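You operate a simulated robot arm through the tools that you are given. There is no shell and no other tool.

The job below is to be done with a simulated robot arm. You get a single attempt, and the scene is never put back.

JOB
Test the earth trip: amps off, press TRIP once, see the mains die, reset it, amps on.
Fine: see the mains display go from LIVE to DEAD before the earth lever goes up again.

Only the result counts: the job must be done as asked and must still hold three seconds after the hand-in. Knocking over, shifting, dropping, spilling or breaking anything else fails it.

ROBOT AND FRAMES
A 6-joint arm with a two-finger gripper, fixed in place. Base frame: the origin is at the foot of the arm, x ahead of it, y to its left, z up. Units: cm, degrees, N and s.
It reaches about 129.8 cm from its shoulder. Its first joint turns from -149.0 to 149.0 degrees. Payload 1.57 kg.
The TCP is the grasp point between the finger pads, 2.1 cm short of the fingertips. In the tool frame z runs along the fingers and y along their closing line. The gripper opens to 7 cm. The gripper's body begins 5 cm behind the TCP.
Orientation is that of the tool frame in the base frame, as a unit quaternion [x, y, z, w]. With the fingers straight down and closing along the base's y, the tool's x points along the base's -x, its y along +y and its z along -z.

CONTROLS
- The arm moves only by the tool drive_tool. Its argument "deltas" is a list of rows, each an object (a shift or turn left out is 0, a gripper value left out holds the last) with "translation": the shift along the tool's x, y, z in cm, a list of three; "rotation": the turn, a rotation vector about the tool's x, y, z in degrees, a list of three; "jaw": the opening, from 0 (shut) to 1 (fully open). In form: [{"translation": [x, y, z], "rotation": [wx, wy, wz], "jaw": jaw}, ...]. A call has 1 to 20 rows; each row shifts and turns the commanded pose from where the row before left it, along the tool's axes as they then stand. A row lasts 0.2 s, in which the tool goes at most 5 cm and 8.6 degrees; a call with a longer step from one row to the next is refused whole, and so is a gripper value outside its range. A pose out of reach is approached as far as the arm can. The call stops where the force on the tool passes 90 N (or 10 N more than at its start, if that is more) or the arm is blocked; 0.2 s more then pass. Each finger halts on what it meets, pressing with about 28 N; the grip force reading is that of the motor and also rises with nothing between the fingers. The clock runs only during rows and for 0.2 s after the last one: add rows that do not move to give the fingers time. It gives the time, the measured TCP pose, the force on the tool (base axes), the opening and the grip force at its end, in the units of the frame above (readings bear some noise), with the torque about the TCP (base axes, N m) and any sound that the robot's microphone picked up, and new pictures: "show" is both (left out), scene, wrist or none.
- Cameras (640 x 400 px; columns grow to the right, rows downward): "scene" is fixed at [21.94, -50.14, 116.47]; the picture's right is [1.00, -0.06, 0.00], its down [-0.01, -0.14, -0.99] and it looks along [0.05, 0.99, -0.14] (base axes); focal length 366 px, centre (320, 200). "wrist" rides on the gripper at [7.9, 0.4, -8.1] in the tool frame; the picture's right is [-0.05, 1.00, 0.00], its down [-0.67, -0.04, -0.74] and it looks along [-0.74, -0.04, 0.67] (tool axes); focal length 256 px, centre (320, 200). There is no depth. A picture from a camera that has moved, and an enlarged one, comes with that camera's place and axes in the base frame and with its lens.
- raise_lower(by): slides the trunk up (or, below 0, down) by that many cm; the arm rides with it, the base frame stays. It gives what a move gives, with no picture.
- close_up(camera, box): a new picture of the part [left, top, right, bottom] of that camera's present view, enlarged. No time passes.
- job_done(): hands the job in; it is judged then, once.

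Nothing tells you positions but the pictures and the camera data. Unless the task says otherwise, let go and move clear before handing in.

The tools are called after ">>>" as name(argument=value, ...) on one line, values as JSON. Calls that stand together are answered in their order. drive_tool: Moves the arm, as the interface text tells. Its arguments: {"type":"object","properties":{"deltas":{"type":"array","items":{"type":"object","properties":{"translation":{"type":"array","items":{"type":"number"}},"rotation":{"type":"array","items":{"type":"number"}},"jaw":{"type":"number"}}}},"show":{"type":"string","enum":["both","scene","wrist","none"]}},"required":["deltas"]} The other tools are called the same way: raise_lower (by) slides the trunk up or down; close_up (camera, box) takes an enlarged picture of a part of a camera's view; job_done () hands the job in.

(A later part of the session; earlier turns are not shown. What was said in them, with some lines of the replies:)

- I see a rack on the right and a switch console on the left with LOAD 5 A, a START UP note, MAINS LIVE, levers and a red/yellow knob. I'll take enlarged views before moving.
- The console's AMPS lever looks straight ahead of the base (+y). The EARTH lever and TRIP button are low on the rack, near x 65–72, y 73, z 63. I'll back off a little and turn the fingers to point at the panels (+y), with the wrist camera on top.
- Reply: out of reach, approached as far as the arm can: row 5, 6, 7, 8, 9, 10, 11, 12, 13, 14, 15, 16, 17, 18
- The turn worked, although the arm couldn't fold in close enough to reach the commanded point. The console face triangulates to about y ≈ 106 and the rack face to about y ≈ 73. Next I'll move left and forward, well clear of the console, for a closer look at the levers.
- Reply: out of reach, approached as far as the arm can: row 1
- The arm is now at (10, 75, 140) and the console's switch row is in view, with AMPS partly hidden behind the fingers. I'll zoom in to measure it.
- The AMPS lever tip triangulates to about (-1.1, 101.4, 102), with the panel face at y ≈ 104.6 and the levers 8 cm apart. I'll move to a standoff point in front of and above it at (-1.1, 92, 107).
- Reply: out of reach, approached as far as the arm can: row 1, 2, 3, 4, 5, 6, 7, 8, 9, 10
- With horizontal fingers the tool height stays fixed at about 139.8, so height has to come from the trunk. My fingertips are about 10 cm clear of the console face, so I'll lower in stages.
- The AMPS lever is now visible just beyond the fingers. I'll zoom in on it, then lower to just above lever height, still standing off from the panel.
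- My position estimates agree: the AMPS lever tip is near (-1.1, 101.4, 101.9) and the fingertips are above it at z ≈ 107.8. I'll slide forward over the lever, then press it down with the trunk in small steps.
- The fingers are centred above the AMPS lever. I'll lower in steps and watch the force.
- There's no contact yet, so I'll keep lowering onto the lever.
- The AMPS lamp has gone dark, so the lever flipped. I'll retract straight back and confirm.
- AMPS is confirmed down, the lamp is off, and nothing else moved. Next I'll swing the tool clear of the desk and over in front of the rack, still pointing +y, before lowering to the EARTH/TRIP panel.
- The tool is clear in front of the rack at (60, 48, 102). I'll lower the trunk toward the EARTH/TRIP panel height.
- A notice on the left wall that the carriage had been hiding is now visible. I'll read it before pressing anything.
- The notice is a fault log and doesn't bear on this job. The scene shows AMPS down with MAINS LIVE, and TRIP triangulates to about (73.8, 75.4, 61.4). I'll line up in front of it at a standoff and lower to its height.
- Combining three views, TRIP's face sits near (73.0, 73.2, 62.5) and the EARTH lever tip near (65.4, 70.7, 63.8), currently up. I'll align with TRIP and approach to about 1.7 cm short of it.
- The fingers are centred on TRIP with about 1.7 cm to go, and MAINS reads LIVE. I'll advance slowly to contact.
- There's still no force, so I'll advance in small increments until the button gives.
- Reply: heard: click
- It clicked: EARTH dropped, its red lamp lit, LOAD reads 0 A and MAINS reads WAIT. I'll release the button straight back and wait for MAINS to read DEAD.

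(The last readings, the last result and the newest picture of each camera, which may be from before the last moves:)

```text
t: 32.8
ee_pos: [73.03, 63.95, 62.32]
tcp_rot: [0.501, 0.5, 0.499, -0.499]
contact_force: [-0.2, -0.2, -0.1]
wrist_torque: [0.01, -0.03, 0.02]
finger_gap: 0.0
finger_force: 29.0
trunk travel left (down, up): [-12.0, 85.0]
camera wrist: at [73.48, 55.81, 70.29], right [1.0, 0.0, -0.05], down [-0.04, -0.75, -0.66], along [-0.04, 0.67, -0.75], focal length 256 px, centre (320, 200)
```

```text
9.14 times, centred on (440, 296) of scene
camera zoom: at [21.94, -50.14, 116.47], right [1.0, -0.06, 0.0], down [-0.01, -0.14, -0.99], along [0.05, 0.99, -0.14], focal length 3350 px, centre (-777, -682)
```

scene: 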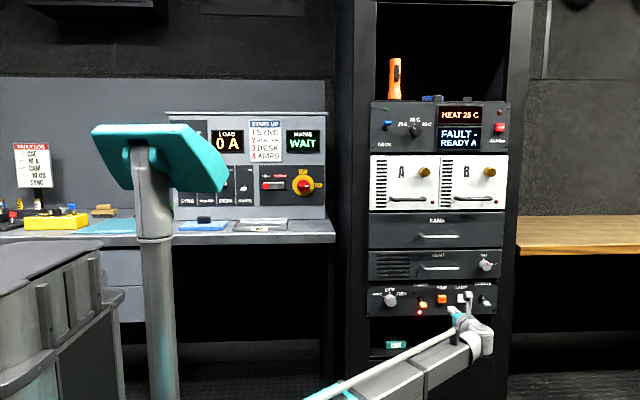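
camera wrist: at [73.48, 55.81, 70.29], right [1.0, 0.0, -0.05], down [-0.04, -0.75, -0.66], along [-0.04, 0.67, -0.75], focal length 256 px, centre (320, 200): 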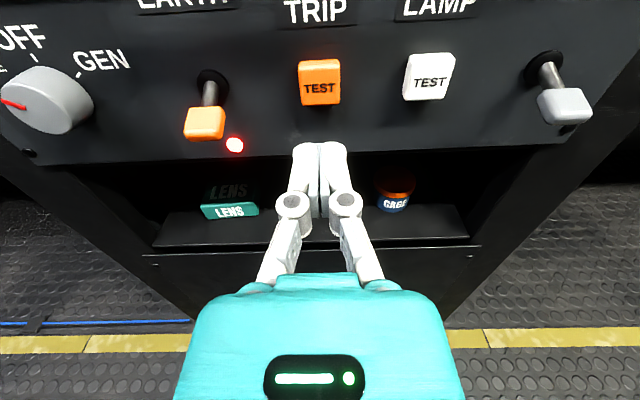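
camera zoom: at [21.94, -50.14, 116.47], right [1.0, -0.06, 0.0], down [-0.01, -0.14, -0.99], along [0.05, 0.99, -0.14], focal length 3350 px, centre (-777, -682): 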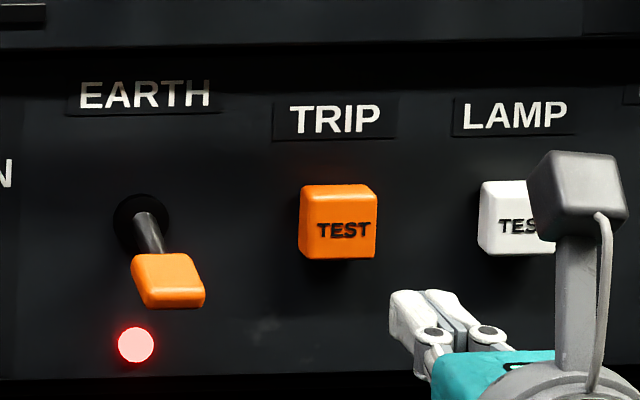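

MAINS still reads WAIT. While the clock runs I'll line up below the EARTH lever without touching it, about 5 cm short of the panel hardware.

>>> drive_tool(deltas=[{"translation": [0, -2.5, 0]}, {"translation": [0, -2.5, 0]}, {"translation": [0, -2.65, 0]}, {"translation": [0, 0, 0]}, {"translation": [0, 0, 0]}], show="scene")

>>> raise_lower(by=-4.4)

>>> drive_tool(deltas=[{"translation": [0, 0, 0]}])

>>> close_up(camera="scene", box=[165, 105, 335, 225])

```text
t: 34.0
ee_pos: [65.36, 64.05, 62.5]
tcp_rot: [0.501, 0.501, 0.499, -0.5]
contact_force: [0.6, -0.4, 0.5]
wrist_torque: [0.0, 0.01, -0.04]
finger_gap: 0.01
finger_force: 28.5
trunk travel left (down, up): [-12.0, 85.0]
```

scene: 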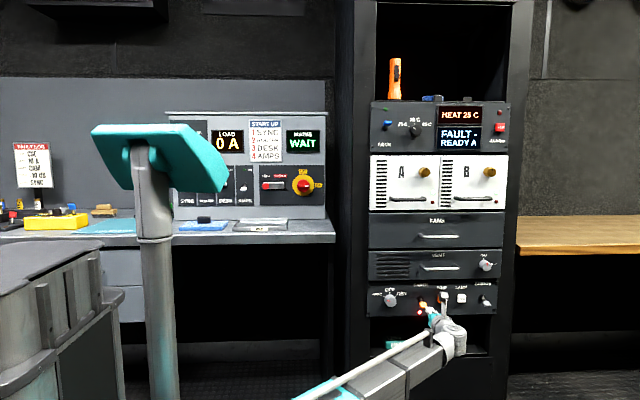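

```text
t: 34.8
ee_pos: [65.46, 63.92, 58.1]
tcp_rot: [0.502, 0.5, 0.499, -0.499]
contact_force: [0.0, -0.1, -0.1]
wrist_torque: [0.0, -0.02, 0.03]
finger_gap: 0.0
finger_force: 28.2
trunk travel left (down, up): [-7.6, 89.4]
```

```text
t: 35.2
ee_pos: [65.31, 64.03, 58.04]
tcp_rot: [0.501, 0.5, 0.5, -0.499]
contact_force: [1.2, 0.2, 0.7]
wrist_torque: [0.0, -0.03, 0.02]
finger_gap: 0.0
finger_force: 28.7
trunk travel left (down, up): [-7.6, 89.4]
camera wrist: at [65.79, 55.86, 65.89], right [1.0, 0.0, -0.05], down [-0.04, -0.75, -0.66], along [-0.04, 0.67, -0.75], focal length 256 px, centre (320, 200)
```

scene: 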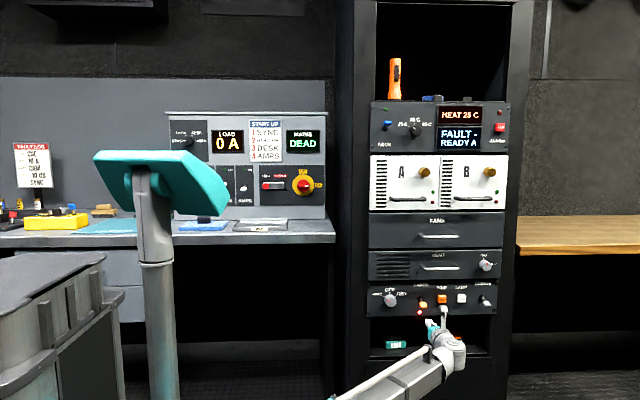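
wrist: 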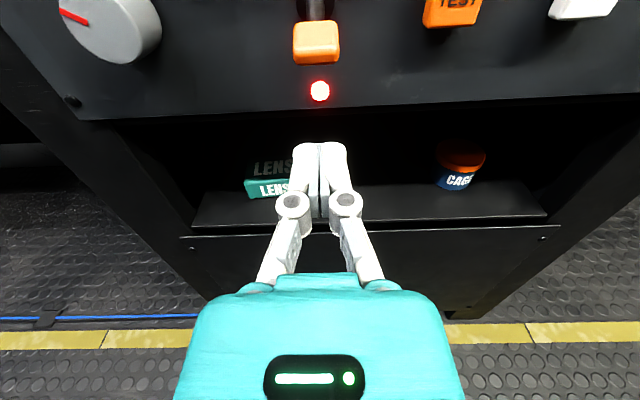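

```text
3.33 times, centred on (250, 165) of scene
camera zoom: at [21.94, -50.14, 116.47], right [1.0, -0.06, 0.0], down [-0.01, -0.14, -0.99], along [0.05, 0.99, -0.14], focal length 1221 px, centre (553, 317)
```

zoom: 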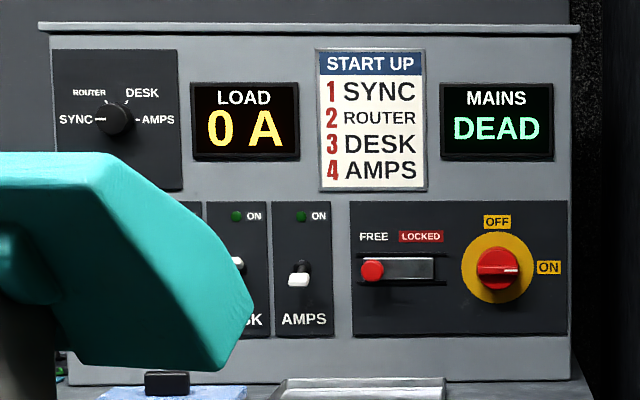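

MAINS has gone to DEAD, so the trip test is confirmed. Now I'll slide the fingertips under the EARTH lever (tip near 65.4, 71.0, 61.4) and lift it.

>>> drive_tool(deltas=[{"translation": [0, 0, 2.5]}, {"translation": [0, 0, 2]}, {"translation": [0, 0, 1.6]}, {"translation": [0, 0, 0]}])

>>> close_up(camera="scene", box=[405, 275, 475, 318])

```text
t: 36.2
ee_pos: [65.35, 70.18, 58.0]
tcp_rot: [0.501, 0.5, 0.499, -0.499]
contact_force: [-0.5, 0.2, 0.0]
wrist_torque: [0.02, -0.02, 0.02]
finger_gap: 0.0
finger_force: 28.5
trunk travel left (down, up): [-7.6, 89.4]
camera wrist: at [65.76, 62.02, 65.89], right [1.0, 0.0, -0.05], down [-0.04, -0.75, -0.66], along [-0.04, 0.67, -0.75], focal length 256 px, centre (320, 200)
```

scene: 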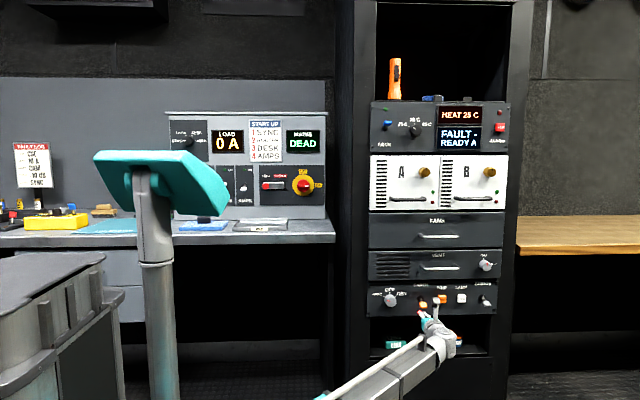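
wrist: 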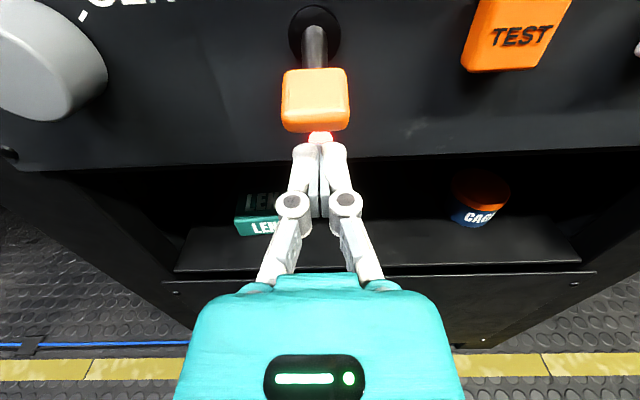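

```text
9.14 times, centred on (440, 296) of scene
camera zoom: at [21.94, -50.14, 116.47], right [1.0, -0.06, 0.0], down [-0.01, -0.14, -0.99], along [0.05, 0.99, -0.14], focal length 3350 px, centre (-777, -682)
```

zoom: 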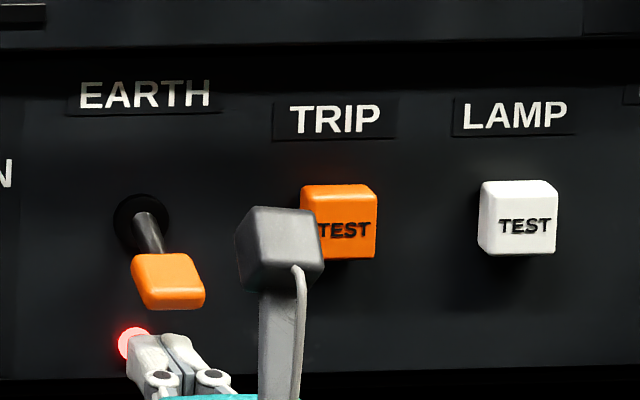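

The fingertips sit directly below the EARTH paddle. I'll raise the trunk in steps to flip it up.

>>> raise_lower(by=2.2)

>>> raise_lower(by=1)

>>> drive_tool(deltas=[{"translation": [0, 0, 0]}])

```text
t: 36.9
ee_pos: [65.37, 70.18, 60.25]
tcp_rot: [0.501, 0.501, 0.499, -0.499]
contact_force: [0.1, -0.3, -0.9]
wrist_torque: [0.01, 0.02, -0.01]
finger_gap: 0.6
finger_force: 28.5
trunk travel left (down, up): [-9.8, 87.2]
```

```text
t: 37.5
ee_pos: [65.52, 70.07, 61.24]
tcp_rot: [0.502, 0.5, 0.499, -0.499]
contact_force: [0.3, -0.4, -0.1]
wrist_torque: [-0.04, -0.02, 0.0]
finger_gap: 0.01
finger_force: 28.4
trunk travel left (down, up): [-10.8, 86.2]
```

```text
t: 37.9
ee_pos: [65.34, 70.12, 61.18]
tcp_rot: [0.501, 0.501, 0.499, -0.499]
contact_force: [0.3, 0.5, -0.6]
wrist_torque: [0.01, -0.02, -0.01]
finger_gap: 0.0
finger_force: 28.6
trunk travel left (down, up): [-10.8, 86.2]
camera wrist: at [65.76, 62.0, 69.09], right [1.0, 0.0, -0.05], down [-0.04, -0.75, -0.66], along [-0.04, 0.67, -0.75], focal length 256 px, centre (320, 200)
```

scene: 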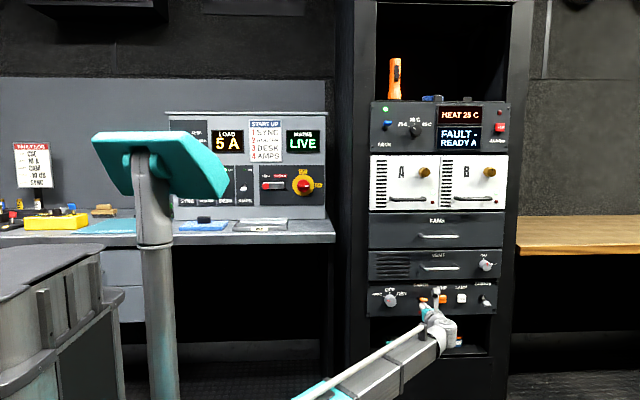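
wrist: 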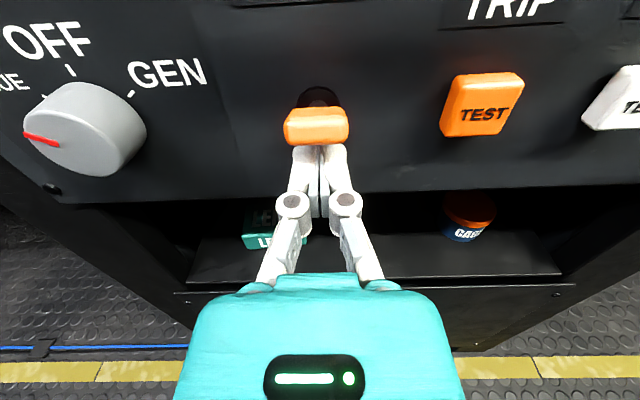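

EARTH is up and MAINS is LIVE again with LOAD 5 A. I'll back straight out, then check the panel and console.

>>> drive_tool(deltas=[{"translation": [0, 0, -2]}, {"translation": [0, 0, -3.5]}, {"translation": [0, 0, -3.5]}, {"translation": [0, 0, -3.5]}, {"translation": [0, 0, -3.5]}, {"translation": [0, 0, -3]}, {"translation": [0, 0, 0]}])

>>> close_up(camera="scene", box=[165, 105, 335, 225])

>>> close_up(camera="scene", box=[360, 250, 515, 360])

```text
t: 39.5
ee_pos: [65.25, 51.07, 61.25]
tcp_rot: [0.5, 0.5, 0.499, -0.5]
contact_force: [-0.1, -0.2, 0.9]
wrist_torque: [-0.01, 0.02, 0.0]
finger_gap: 0.0
finger_force: 28.5
trunk travel left (down, up): [-10.8, 86.2]
camera wrist: at [65.79, 42.97, 69.1], right [1.0, 0.0, -0.05], down [-0.04, -0.75, -0.67], along [-0.04, 0.67, -0.74], focal length 256 px, centre (320, 200)
```

scene: 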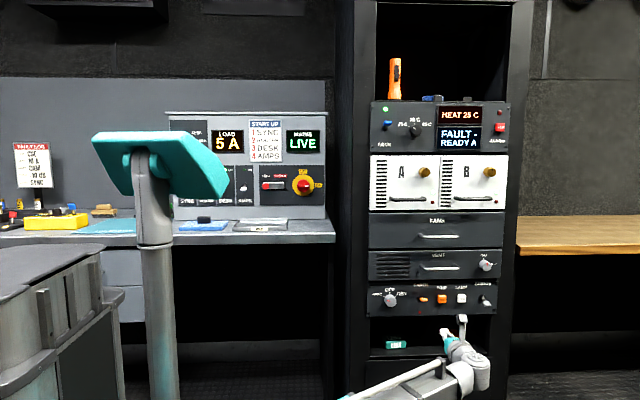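
wrist: 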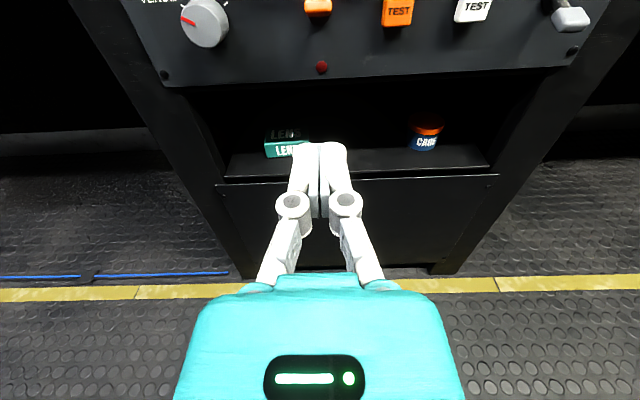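

```text
3.33 times, centred on (250, 165) of scene
camera zoom: at [21.94, -50.14, 116.47], right [1.0, -0.06, 0.0], down [-0.01, -0.14, -0.99], along [0.05, 0.99, -0.14], focal length 1221 px, centre (553, 317)
```

zoom: 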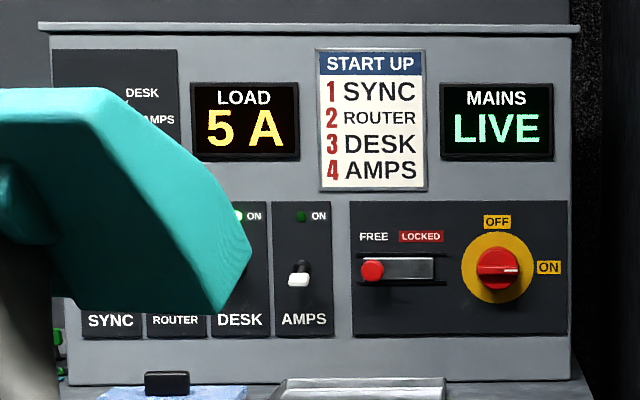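

```text
3.64 times, centred on (438, 305) of scene
camera zoom: at [21.94, -50.14, 116.47], right [1.0, -0.06, 0.0], down [-0.01, -0.14, -0.99], along [0.05, 0.99, -0.14], focal length 1332 px, centre (-107, -182)
```

zoom: 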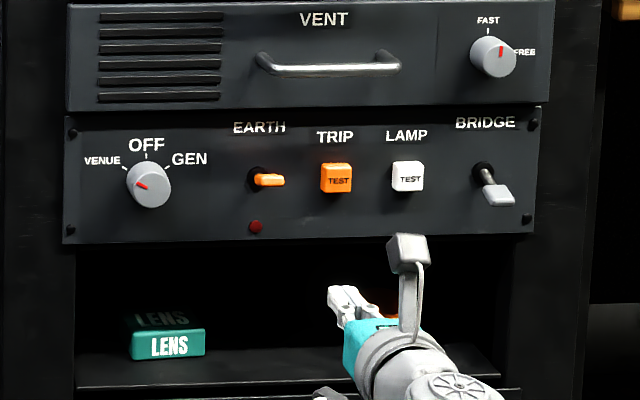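

EARTH is reset, its red lamp is out, TRIP is released, and DESK's lamp is lit again. Now I'll raise the trunk to just below the AMPS lever's height and swing back to the console.

>>> raise_lower(by=35.8)

>>> drive_tool(deltas=[{"translation": [0, -3.65, -0.21]}, {"translation": [0, -3.65, -0.21]}, {"translation": [0, -3.65, -0.21]}, {"translation": [0, -3.65, -0.21]}, {"translation": [0, -3.65, -0.21]}, {"translation": [0, -3.67, 2.83]}, {"translation": [0, -3.67, 2.83]}, {"translation": [0, -3.67, 2.83]}, {"translation": [0, -3.67, 2.83]}, {"translation": [0, -3.67, 2.83]}, {"translation": [0, -3.67, 2.83]}, {"translation": [0, -4.35, 1.33]}, {"translation": [0, -4.35, 1.33]}, {"translation": [0, -4.35, 1.33]}, {"translation": [0, -4.35, 1.33]}, {"translation": [0, -4.35, 1.33]}, {"translation": [0, -4.35, 1.33]}, {"translation": [0, 0, 3]}, {"translation": [0, 0, 3]}, {"translation": [0, 0, 0]}])

```text
t: 43.0
ee_pos: [65.39, 51.13, 96.91]
tcp_rot: [0.5, 0.5, 0.499, -0.5]
contact_force: [0.3, 0.0, 0.2]
wrist_torque: [-0.01, -0.01, -0.01]
finger_gap: 0.0
finger_force: 28.7
trunk travel left (down, up): [-46.6, 50.4]
```

```text
t: 47.2
ee_pos: [-0.92, 81.03, 96.91]
tcp_rot: [0.501, 0.5, 0.5, -0.499]
contact_force: [0.8, 0.4, -0.9]
wrist_torque: [0.04, -0.01, 0.02]
finger_gap: 0.0
finger_force: 28.5
trunk travel left (down, up): [-46.6, 50.4]
camera wrist: at [-0.56, 72.98, 104.89], right [1.0, 0.0, -0.05], down [-0.04, -0.75, -0.66], along [-0.04, 0.67, -0.75], focal length 256 px, centre (320, 200)
```

scene: 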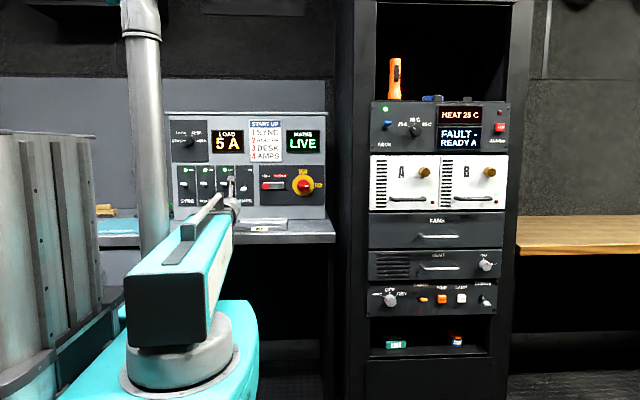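
wrist: 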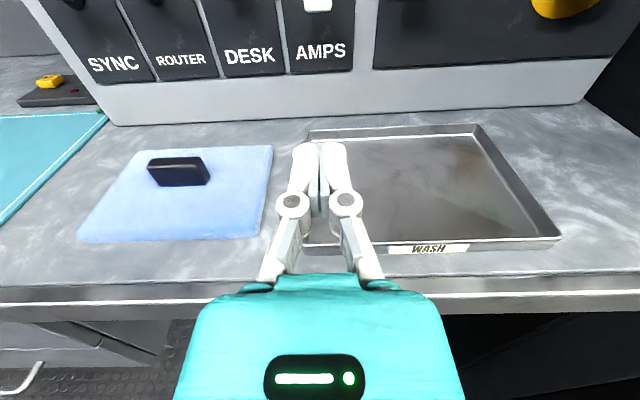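

The fingers are at z 96.9, about 1.5 cm below the AMPS paddle's underside. I'll check the other lamps and advance partway.

>>> close_up(camera="scene", box=[165, 155, 265, 215])

>>> drive_tool(deltas=[{"translation": [0, 0, 3.5]}, {"translation": [0, 0, 3.5]}, {"translation": [0, 0, 3.5]}, {"translation": [0, 0, 2.5]}, {"translation": [0, 0, 0]}])

```text
6.40 times, centred on (215, 185) of scene
camera zoom: at [21.94, -50.14, 116.47], right [1.0, -0.06, 0.0], down [-0.01, -0.14, -0.99], along [0.05, 0.99, -0.14], focal length 2345 px, centre (992, 296)
```

zoom: 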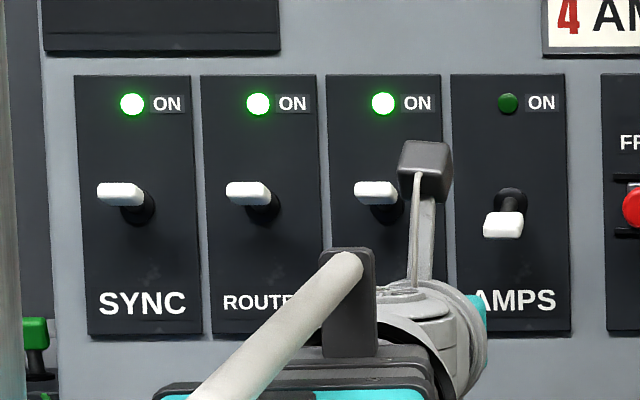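

```text
t: 48.4
ee_pos: [-0.92, 94.05, 96.96]
tcp_rot: [0.501, 0.501, 0.499, -0.499]
contact_force: [0.0, -0.1, -0.2]
wrist_torque: [0.03, 0.0, 0.0]
finger_gap: 0.0
finger_force: 28.0
trunk travel left (down, up): [-46.6, 50.4]
camera wrist: at [-0.51, 85.93, 104.88], right [1.0, 0.0, -0.05], down [-0.04, -0.75, -0.66], along [-0.04, 0.67, -0.75], focal length 256 px, centre (320, 200)
```

scene: 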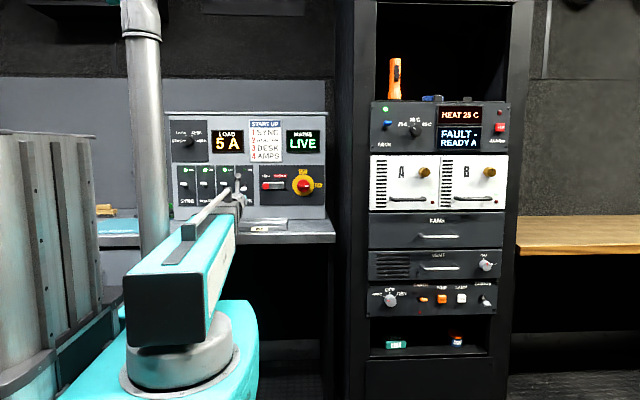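
wrist: 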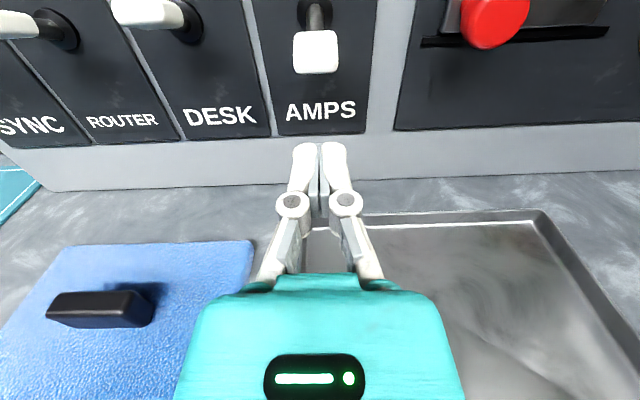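

The fingers are well centred under the AMPS paddle (x ≈ -1.0). I'll advance so the tips sit beneath it.

>>> drive_tool(deltas=[{"translation": [0, 0, 2.5]}, {"translation": [0, 0, 2]}, {"translation": [0, 0, 1.7]}, {"translation": [0, 0, 0]}])

```text
t: 49.4
ee_pos: [-0.97, 100.29, 97.06]
tcp_rot: [0.501, 0.5, 0.499, -0.499]
contact_force: [-0.2, 0.5, -0.6]
wrist_torque: [0.0, 0.0, -0.02]
finger_gap: 0.01
finger_force: 28.8
trunk travel left (down, up): [-46.6, 50.4]
camera wrist: at [-0.52, 92.16, 104.89], right [1.0, 0.0, -0.05], down [-0.04, -0.75, -0.66], along [-0.04, 0.67, -0.75], focal length 256 px, centre (320, 200)
```

scene: 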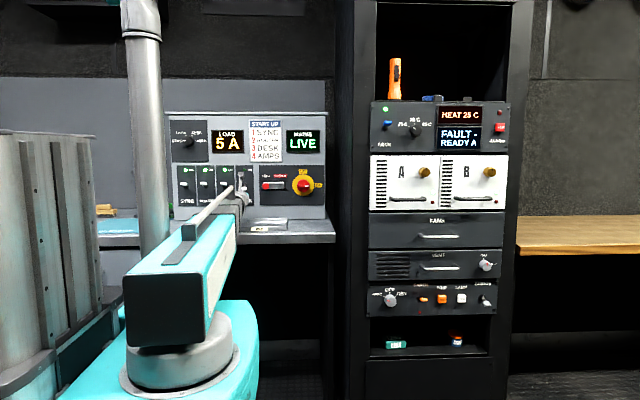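
wrist: 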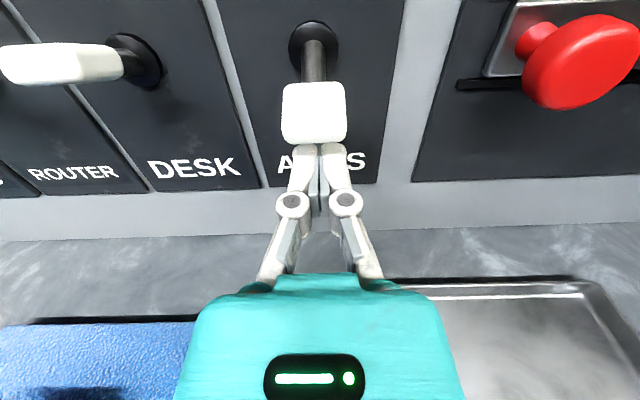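

The fingertips are directly beneath the paddle, so I'll raise in steps to flip AMPS on.

>>> raise_lower(by=2)

>>> raise_lower(by=0.9)

>>> drive_tool(deltas=[{"translation": [0, 0, 0]}])

```text
t: 50.0
ee_pos: [-0.93, 100.24, 98.99]
tcp_rot: [0.501, 0.5, 0.5, -0.499]
contact_force: [0.3, 0.2, -0.7]
wrist_torque: [-0.01, 0.02, 0.02]
finger_gap: 0.6
finger_force: 28.6
trunk travel left (down, up): [-48.6, 48.4]
```

```text
t: 50.6
ee_pos: [-0.92, 100.25, 99.98]
tcp_rot: [0.5, 0.501, 0.499, -0.5]
contact_force: [0.1, -0.1, 0.1]
wrist_torque: [-0.04, 0.02, 0.0]
finger_gap: 0.0
finger_force: 29.1
trunk travel left (down, up): [-49.5, 47.5]
```

```text
t: 51.0
ee_pos: [-0.86, 100.28, 99.81]
tcp_rot: [0.5, 0.5, 0.5, -0.5]
contact_force: [0.5, 0.3, 0.1]
wrist_torque: [0.0, -0.02, 0.02]
finger_gap: 0.0
finger_force: 27.7
trunk travel left (down, up): [-49.5, 47.5]
camera wrist: at [-0.53, 92.15, 107.79], right [1.0, 0.0, -0.05], down [-0.04, -0.75, -0.66], along [-0.04, 0.67, -0.75], focal length 256 px, centre (320, 200)
```

scene: 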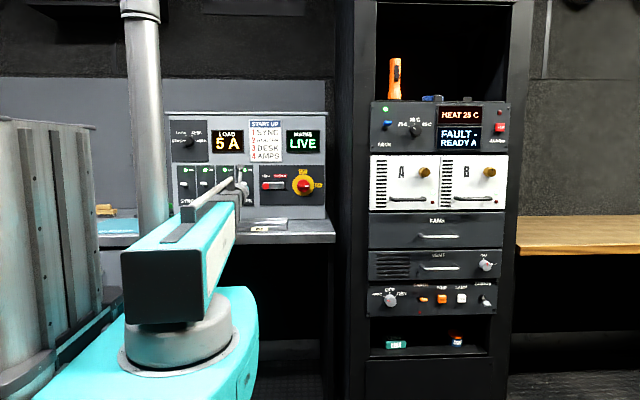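
wrist: 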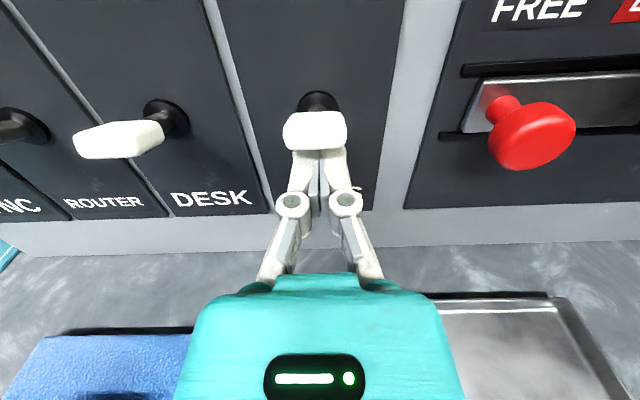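

The AMPS lever now looks up. I'll back straight out and verify the lamp and every display.

>>> drive_tool(deltas=[{"translation": [0, 0, -2]}, {"translation": [0, 0, -3.5]}, {"translation": [0, 0, -3.5]}, {"translation": [0, 0, -4]}, {"translation": [0, 0, -4]}, {"translation": [0, 0, -4]}, {"translation": [0, 0, -4]}, {"translation": [0, 0, 0]}])

>>> close_up(camera="scene", box=[165, 105, 335, 225])

>>> close_up(camera="scene", box=[360, 250, 515, 360])

```text
t: 52.8
ee_pos: [-1.1, 75.17, 99.88]
tcp_rot: [0.501, 0.501, 0.499, -0.499]
contact_force: [0.0, 0.0, 0.3]
wrist_torque: [-0.01, -0.02, -0.01]
finger_gap: 0.01
finger_force: 29.3
trunk travel left (down, up): [-49.5, 47.5]
camera wrist: at [-0.58, 67.07, 107.82], right [1.0, 0.0, -0.05], down [-0.04, -0.75, -0.67], along [-0.04, 0.67, -0.74], focal length 256 px, centre (320, 200)
```

scene: 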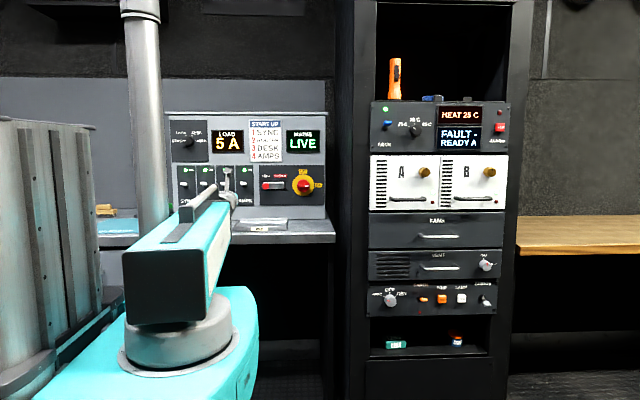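
wrist: 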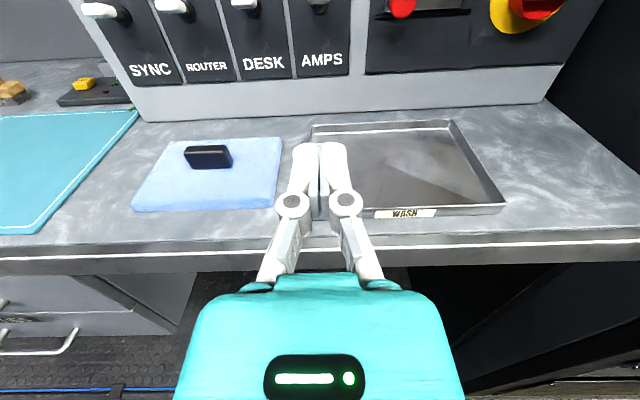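

```text
3.33 times, centred on (250, 165) of scene
camera zoom: at [21.94, -50.14, 116.47], right [1.0, -0.06, 0.0], down [-0.01, -0.14, -0.99], along [0.05, 0.99, -0.14], focal length 1221 px, centre (553, 317)
```

zoom: 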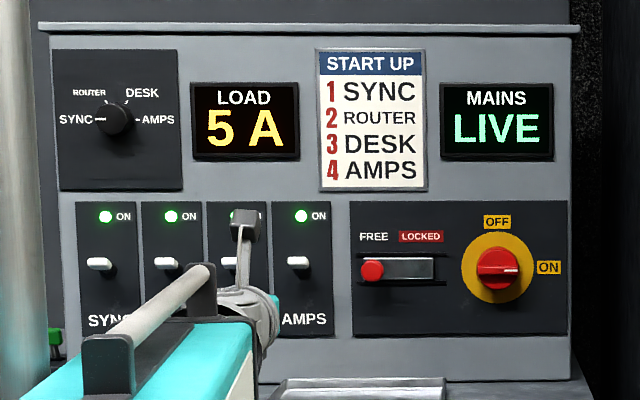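

```text
3.64 times, centred on (438, 305) of scene
camera zoom: at [21.94, -50.14, 116.47], right [1.0, -0.06, 0.0], down [-0.01, -0.14, -0.99], along [0.05, 0.99, -0.14], focal length 1332 px, centre (-107, -182)
```

zoom: 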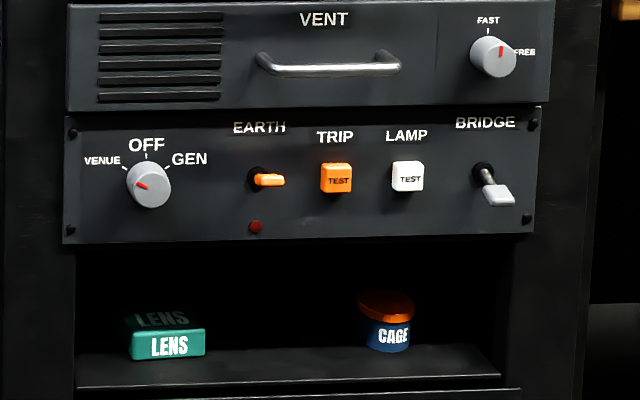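

AMPS is up with its lamp lit, MAINS reads LIVE, LOAD is 5 A, EARTH is up with its red lamp out, and nothing else has moved. The arm is clear of everything, so I'm handing in.

>>> job_done()

```text
The job is handed in.
```

The earth trip test passed, and I've handed the job in.

1. **Amps off:** I flipped AMPS down and its lamp went out.
2. **Trip pressed once:** I pressed TRIP a single time. The EARTH lever dropped and its red lamp lit.
3. **Mains died:** the MAINS display went from LIVE through WAIT to DEAD. I saw DEAD before touching the EARTH lever.
4. **Reset:** I lifted EARTH back up. MAINS returned to LIVE, LOAD came back to 5 A and the red lamp went out.
5. **Amps on:** I flipped AMPS back up and its lamp is lit.

SYNC, ROUTER and DESK came back on their own when the mains returned. I saw nothing else moved, and the arm was clear of the panels at hand-in.
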